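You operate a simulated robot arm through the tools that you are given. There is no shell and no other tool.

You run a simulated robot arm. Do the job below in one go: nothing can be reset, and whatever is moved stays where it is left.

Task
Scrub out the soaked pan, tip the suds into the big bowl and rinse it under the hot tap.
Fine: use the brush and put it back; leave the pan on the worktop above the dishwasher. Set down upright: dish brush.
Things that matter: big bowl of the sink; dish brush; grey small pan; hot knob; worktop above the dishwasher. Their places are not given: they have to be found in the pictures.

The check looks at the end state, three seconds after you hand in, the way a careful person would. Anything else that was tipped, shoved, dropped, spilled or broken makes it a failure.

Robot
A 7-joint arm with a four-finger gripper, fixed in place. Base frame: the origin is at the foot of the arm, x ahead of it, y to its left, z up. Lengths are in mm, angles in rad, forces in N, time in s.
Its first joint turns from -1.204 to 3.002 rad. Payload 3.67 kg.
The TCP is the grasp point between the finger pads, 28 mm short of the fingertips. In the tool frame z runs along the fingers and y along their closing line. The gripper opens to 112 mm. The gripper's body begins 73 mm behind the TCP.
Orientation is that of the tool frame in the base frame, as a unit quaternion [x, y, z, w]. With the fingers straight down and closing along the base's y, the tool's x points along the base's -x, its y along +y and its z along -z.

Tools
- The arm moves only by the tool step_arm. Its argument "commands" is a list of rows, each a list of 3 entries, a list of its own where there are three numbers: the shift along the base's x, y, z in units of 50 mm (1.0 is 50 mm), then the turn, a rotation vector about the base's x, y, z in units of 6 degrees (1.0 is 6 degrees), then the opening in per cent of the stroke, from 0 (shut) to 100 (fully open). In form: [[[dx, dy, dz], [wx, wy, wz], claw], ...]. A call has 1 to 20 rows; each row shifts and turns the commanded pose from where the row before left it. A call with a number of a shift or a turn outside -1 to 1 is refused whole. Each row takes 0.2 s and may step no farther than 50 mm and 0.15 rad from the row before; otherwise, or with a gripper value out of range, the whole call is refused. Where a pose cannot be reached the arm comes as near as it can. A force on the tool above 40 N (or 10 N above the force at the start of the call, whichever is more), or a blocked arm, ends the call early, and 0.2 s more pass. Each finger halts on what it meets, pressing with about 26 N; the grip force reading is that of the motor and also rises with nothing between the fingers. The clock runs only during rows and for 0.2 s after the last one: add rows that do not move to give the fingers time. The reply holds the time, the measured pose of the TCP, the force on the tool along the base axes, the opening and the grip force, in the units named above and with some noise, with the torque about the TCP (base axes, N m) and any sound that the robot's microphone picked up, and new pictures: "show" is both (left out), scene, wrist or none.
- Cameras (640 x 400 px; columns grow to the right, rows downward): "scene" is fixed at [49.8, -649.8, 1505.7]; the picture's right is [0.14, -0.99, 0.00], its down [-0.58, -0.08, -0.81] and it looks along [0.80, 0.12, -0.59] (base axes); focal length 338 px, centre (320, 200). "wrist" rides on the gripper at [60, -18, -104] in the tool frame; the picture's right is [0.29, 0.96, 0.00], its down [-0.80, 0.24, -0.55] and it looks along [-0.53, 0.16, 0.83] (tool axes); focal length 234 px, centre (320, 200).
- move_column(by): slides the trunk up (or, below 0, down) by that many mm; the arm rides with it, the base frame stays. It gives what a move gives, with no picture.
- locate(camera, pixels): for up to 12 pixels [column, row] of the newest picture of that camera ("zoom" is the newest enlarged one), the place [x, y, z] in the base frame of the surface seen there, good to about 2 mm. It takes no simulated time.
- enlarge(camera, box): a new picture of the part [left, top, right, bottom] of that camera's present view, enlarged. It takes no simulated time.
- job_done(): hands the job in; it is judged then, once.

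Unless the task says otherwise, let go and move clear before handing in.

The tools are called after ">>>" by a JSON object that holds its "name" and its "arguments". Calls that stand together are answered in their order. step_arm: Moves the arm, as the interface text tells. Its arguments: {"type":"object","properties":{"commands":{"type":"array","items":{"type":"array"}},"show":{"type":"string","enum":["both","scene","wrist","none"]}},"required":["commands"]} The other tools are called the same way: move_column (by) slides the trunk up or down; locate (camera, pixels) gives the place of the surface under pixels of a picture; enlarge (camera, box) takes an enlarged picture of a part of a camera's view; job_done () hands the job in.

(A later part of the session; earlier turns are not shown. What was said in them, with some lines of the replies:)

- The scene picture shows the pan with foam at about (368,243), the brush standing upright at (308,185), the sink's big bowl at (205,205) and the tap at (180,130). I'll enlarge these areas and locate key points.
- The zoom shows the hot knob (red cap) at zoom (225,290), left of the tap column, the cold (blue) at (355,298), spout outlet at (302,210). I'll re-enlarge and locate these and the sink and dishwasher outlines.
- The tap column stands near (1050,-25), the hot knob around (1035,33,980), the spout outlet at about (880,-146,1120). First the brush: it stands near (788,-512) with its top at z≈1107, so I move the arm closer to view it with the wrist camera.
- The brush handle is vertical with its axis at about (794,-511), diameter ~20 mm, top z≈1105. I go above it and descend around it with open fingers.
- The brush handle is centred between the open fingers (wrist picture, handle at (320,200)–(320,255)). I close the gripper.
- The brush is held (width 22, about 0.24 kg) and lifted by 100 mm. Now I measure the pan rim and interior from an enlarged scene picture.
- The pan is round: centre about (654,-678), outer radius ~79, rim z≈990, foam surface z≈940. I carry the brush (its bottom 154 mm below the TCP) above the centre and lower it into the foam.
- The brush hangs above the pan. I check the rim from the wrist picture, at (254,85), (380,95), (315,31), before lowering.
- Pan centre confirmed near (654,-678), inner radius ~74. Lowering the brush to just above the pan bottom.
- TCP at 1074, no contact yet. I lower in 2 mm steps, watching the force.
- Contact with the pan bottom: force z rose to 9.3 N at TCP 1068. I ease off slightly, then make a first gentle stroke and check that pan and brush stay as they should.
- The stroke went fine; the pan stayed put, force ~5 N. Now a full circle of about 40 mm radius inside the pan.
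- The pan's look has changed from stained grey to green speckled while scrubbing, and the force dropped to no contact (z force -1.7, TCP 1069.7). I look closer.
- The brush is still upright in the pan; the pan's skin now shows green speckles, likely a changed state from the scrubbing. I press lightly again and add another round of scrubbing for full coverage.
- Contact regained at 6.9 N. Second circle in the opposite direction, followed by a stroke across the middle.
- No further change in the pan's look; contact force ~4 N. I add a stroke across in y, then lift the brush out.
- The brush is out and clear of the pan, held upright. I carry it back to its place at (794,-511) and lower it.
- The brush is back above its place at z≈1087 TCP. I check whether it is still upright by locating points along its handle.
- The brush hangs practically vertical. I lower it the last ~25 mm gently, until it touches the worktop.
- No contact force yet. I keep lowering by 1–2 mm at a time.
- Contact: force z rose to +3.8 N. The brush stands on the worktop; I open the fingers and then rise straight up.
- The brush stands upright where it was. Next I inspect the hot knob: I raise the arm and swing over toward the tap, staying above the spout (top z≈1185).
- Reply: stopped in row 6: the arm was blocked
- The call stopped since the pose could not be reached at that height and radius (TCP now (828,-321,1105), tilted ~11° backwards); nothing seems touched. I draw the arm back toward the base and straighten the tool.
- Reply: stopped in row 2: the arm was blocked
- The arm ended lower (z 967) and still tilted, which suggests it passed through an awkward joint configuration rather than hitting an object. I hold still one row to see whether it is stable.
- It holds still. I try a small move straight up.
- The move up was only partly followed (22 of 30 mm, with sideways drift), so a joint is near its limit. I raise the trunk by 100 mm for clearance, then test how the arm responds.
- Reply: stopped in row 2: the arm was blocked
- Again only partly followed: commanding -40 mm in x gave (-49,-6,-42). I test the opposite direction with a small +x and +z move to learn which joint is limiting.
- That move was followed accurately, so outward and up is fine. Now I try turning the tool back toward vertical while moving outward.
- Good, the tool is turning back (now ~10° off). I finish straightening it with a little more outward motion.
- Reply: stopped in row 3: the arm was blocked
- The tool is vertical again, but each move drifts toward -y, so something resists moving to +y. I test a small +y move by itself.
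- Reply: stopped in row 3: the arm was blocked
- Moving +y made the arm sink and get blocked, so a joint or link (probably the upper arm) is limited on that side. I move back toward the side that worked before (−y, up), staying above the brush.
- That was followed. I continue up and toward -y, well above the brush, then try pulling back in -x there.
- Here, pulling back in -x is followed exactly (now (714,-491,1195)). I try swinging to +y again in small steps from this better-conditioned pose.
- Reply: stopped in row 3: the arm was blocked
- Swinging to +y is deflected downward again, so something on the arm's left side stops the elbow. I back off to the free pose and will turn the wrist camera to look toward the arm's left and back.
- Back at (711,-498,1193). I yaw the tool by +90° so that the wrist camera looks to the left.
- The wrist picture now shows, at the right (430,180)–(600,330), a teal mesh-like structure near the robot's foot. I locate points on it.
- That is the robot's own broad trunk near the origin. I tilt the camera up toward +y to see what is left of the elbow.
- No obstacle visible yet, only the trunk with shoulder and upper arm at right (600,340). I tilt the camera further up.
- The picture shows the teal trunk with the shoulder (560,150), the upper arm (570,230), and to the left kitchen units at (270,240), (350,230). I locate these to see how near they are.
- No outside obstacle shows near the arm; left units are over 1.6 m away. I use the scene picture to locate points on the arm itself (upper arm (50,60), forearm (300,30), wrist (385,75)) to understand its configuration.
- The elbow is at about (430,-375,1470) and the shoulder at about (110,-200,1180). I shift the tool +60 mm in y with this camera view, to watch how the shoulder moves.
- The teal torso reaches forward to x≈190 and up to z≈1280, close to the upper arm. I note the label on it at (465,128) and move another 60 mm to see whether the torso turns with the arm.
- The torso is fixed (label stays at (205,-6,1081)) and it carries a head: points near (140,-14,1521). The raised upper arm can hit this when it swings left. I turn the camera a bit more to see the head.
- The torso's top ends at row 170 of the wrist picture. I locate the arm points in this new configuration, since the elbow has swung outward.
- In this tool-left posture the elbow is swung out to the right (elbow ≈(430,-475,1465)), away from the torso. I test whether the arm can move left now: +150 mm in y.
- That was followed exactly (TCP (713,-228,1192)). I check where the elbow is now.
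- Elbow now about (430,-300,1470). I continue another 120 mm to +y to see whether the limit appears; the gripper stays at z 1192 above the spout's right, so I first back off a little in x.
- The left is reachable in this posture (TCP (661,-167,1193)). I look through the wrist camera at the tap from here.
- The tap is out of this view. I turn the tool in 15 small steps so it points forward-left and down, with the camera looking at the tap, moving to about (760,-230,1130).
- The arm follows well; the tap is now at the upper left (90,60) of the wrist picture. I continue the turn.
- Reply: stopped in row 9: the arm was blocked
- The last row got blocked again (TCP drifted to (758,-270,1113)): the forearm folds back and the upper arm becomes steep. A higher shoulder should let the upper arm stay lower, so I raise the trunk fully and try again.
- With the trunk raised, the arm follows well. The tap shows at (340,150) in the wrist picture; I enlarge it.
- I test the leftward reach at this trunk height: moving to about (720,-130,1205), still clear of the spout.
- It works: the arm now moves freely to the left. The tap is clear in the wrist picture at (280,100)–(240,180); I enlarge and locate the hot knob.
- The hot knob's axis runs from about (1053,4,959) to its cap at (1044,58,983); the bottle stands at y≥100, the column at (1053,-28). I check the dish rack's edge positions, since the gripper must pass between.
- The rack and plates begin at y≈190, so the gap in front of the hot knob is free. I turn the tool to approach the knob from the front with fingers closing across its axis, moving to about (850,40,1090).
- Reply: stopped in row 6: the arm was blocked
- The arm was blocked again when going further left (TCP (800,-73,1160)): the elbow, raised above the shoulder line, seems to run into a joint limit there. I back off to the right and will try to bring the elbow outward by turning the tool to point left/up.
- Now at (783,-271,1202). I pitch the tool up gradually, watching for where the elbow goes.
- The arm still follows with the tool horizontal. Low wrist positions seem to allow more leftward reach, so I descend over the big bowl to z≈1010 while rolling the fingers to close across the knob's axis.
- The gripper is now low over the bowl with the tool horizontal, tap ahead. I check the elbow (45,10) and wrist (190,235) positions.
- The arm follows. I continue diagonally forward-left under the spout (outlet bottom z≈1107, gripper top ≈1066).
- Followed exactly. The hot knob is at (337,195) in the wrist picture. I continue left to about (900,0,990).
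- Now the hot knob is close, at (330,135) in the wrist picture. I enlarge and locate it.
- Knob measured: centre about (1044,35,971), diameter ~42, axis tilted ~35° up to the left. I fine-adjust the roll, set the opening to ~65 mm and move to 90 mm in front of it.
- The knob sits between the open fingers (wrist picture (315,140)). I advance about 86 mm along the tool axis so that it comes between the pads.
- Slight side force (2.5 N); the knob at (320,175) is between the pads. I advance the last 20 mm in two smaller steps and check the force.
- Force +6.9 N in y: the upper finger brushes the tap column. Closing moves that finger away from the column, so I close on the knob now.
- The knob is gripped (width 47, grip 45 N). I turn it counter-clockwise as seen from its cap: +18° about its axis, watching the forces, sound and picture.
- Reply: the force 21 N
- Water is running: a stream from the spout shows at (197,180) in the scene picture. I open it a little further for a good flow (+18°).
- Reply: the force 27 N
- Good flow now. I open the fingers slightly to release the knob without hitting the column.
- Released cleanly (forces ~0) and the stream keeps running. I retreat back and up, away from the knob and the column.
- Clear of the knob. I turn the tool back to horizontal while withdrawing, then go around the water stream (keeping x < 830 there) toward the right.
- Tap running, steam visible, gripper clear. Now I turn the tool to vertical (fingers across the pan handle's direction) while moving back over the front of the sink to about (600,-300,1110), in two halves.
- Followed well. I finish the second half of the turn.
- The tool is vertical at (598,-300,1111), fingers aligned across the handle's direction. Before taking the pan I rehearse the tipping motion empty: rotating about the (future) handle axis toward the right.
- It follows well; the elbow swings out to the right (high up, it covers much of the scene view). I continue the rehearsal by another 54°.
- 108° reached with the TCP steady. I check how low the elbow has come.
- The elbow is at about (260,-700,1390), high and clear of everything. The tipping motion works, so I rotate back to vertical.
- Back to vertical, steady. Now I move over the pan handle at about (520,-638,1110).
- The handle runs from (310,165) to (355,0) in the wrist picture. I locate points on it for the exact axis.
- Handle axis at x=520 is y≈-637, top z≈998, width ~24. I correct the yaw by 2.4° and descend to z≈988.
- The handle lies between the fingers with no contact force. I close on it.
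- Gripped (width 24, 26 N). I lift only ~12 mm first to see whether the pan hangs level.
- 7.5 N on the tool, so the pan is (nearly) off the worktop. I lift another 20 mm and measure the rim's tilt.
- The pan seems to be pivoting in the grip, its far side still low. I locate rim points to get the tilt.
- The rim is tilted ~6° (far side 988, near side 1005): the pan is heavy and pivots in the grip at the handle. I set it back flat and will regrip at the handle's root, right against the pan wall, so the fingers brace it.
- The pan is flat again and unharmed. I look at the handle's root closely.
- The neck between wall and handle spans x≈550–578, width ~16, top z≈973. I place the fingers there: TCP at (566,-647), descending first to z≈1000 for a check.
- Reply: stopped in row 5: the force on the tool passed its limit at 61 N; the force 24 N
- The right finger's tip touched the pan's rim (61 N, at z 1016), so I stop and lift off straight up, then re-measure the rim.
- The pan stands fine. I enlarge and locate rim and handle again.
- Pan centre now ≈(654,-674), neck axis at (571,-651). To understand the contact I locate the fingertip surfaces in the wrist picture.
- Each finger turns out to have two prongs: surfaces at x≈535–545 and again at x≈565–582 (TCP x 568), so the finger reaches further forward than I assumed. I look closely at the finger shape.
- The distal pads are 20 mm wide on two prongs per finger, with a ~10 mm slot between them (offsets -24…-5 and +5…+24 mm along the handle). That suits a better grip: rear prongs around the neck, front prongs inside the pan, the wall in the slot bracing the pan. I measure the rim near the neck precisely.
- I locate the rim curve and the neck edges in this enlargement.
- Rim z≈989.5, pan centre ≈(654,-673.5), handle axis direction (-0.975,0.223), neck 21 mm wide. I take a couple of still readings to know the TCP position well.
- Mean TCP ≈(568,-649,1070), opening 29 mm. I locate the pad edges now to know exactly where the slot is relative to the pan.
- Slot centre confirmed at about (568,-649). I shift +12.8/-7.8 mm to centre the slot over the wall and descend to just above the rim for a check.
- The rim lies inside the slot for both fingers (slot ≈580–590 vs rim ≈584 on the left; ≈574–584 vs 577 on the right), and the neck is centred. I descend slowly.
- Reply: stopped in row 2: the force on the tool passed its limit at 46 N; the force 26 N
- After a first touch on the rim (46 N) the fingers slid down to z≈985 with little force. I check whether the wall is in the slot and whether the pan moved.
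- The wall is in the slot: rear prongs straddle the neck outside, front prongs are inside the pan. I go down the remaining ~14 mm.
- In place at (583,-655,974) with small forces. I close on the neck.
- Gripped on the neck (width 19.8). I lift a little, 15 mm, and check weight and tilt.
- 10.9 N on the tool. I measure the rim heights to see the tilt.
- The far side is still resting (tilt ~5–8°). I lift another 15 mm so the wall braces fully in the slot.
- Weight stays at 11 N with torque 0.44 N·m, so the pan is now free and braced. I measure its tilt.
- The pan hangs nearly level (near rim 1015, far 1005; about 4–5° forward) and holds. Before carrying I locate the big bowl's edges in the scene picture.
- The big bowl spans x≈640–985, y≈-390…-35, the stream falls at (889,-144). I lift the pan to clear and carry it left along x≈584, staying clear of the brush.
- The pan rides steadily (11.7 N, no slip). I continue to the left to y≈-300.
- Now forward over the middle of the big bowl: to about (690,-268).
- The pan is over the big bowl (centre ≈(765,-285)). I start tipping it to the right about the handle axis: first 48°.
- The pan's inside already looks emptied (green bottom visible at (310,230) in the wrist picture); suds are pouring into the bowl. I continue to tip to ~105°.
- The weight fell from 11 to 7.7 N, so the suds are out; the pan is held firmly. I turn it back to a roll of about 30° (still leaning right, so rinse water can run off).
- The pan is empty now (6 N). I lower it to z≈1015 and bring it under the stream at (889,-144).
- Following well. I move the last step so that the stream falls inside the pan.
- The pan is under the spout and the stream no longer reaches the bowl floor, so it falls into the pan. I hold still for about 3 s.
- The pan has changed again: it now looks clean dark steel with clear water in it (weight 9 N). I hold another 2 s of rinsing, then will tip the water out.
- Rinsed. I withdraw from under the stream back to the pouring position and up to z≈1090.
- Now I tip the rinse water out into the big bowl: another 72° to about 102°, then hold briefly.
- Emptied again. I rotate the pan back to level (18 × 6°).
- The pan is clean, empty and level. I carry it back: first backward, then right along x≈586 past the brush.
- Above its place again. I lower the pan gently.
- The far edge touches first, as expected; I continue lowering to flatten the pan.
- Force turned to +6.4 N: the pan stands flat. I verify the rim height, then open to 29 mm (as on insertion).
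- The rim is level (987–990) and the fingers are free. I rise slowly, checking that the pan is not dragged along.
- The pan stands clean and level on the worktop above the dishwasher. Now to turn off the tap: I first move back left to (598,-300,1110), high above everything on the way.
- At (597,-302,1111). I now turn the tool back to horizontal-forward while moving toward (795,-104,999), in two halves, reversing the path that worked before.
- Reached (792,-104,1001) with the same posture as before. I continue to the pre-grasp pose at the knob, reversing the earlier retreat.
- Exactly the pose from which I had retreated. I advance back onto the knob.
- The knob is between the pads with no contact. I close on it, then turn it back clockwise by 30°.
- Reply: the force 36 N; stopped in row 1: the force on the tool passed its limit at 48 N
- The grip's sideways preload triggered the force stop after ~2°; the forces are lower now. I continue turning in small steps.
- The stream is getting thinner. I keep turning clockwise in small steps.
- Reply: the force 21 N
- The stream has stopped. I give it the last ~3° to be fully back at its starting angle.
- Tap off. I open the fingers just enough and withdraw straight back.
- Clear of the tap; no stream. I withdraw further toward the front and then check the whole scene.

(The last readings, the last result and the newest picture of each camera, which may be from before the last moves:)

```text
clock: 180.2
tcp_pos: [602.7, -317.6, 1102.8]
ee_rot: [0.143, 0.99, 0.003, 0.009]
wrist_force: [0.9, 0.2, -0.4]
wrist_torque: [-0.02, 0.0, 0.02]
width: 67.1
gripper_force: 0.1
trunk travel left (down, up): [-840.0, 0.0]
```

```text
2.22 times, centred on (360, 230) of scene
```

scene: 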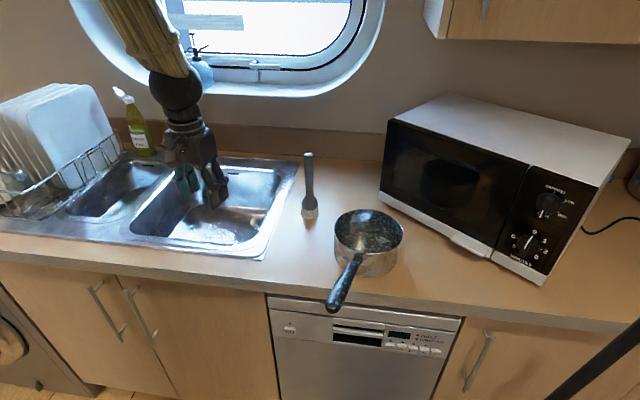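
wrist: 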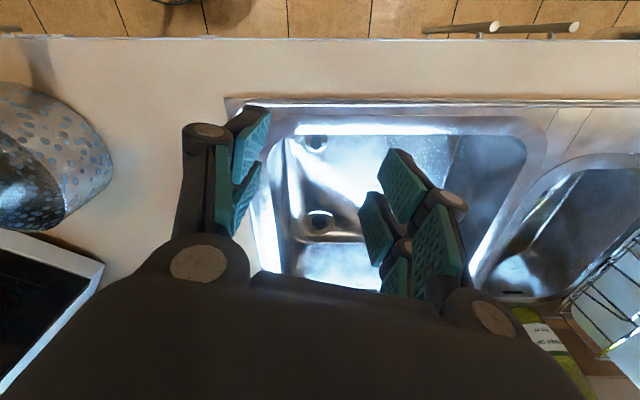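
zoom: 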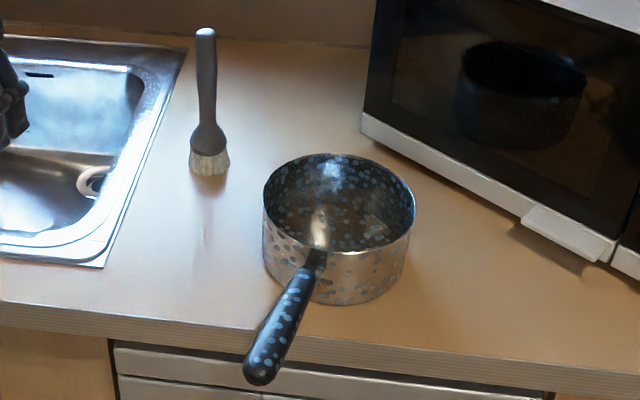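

The pan looks clean (only wet droplets), the brush stands upright, the tap is off. I verify brush and pan positions once more.

>>> {"name": "locate", "arguments": {"camera": "zoom", "pixels": [[206, 32], [206, 80], [206, 120], [209, 160], [340, 155], [268, 215], [412, 210], [335, 250], [320, 200], [262, 370], [335, 300], [95, 180]]}}

>>> {"name": "enlarge", "arguments": {"camera": "scene", "box": [100, 70, 310, 260]}}

```text
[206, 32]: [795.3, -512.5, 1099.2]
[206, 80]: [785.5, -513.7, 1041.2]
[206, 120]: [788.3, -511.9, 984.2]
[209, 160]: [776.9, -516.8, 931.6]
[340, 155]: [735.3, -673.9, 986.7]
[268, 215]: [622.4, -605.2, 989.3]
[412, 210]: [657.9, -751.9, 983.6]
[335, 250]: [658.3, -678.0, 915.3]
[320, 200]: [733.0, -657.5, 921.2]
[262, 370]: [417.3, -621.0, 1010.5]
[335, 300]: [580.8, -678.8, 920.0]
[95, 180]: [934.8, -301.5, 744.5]
```

```text
2.11 times, centred on (205, 165) of scene
```

zoom: 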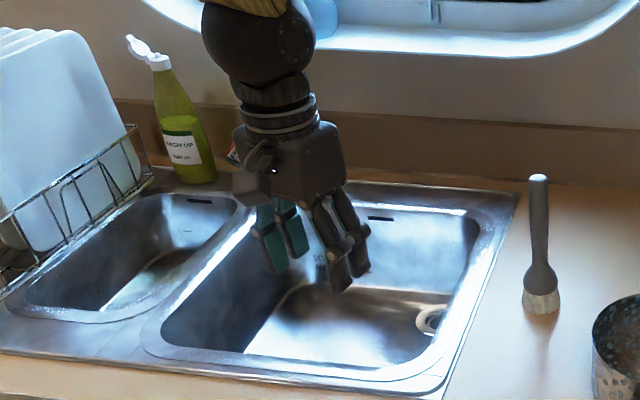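

Everything is in order. The brush stands upright at its old place (795,-512), and the pan is level, empty and clean on the worktop above the dishwasher. The tap is closed and the gripper is clear. I hand the job in.

>>> {"name": "job_done", "arguments": {}}

```text
The job is handed in.
```

The pan is scrubbed, rinsed under the hot tap and standing level and empty on the worktop above the dishwasher. I handed the job in with no result shown yet, so I can't say whether the check passed.

- **Scrubbing:** I scrubbed the pan bottom with the brush in circles and strokes. The brush is back upright in its old place.
- **Suds:** I tipped the suds into the big bowl. The pan got about 0.3 kg lighter as they ran out.
- **Rinsing:** I held the pan under the running hot tap for about 5 seconds. Its look changed to clean dark steel with water droplets. I then tipped the rinse water into the big bowl as well.
- **Tap:** The hot knob is turned back to its starting angle and no water is running.

- **Arm jams:** The arm got stuck several times on the way to the sink and once sank low over the bowl. Raising the trunk to its full height let it reach, and I left it there.
- **Pan grip:** I had to regrip the pan near the rim because it pivoted when held by the handle. The fingers knocked the rim twice (up to 61 N) while I did that, and the pan shifted a few millimetres.
- **Tap column:** The gripper also brushed the tap column lightly.

Nothing was tipped, spilled or broken as far as the pictures show.
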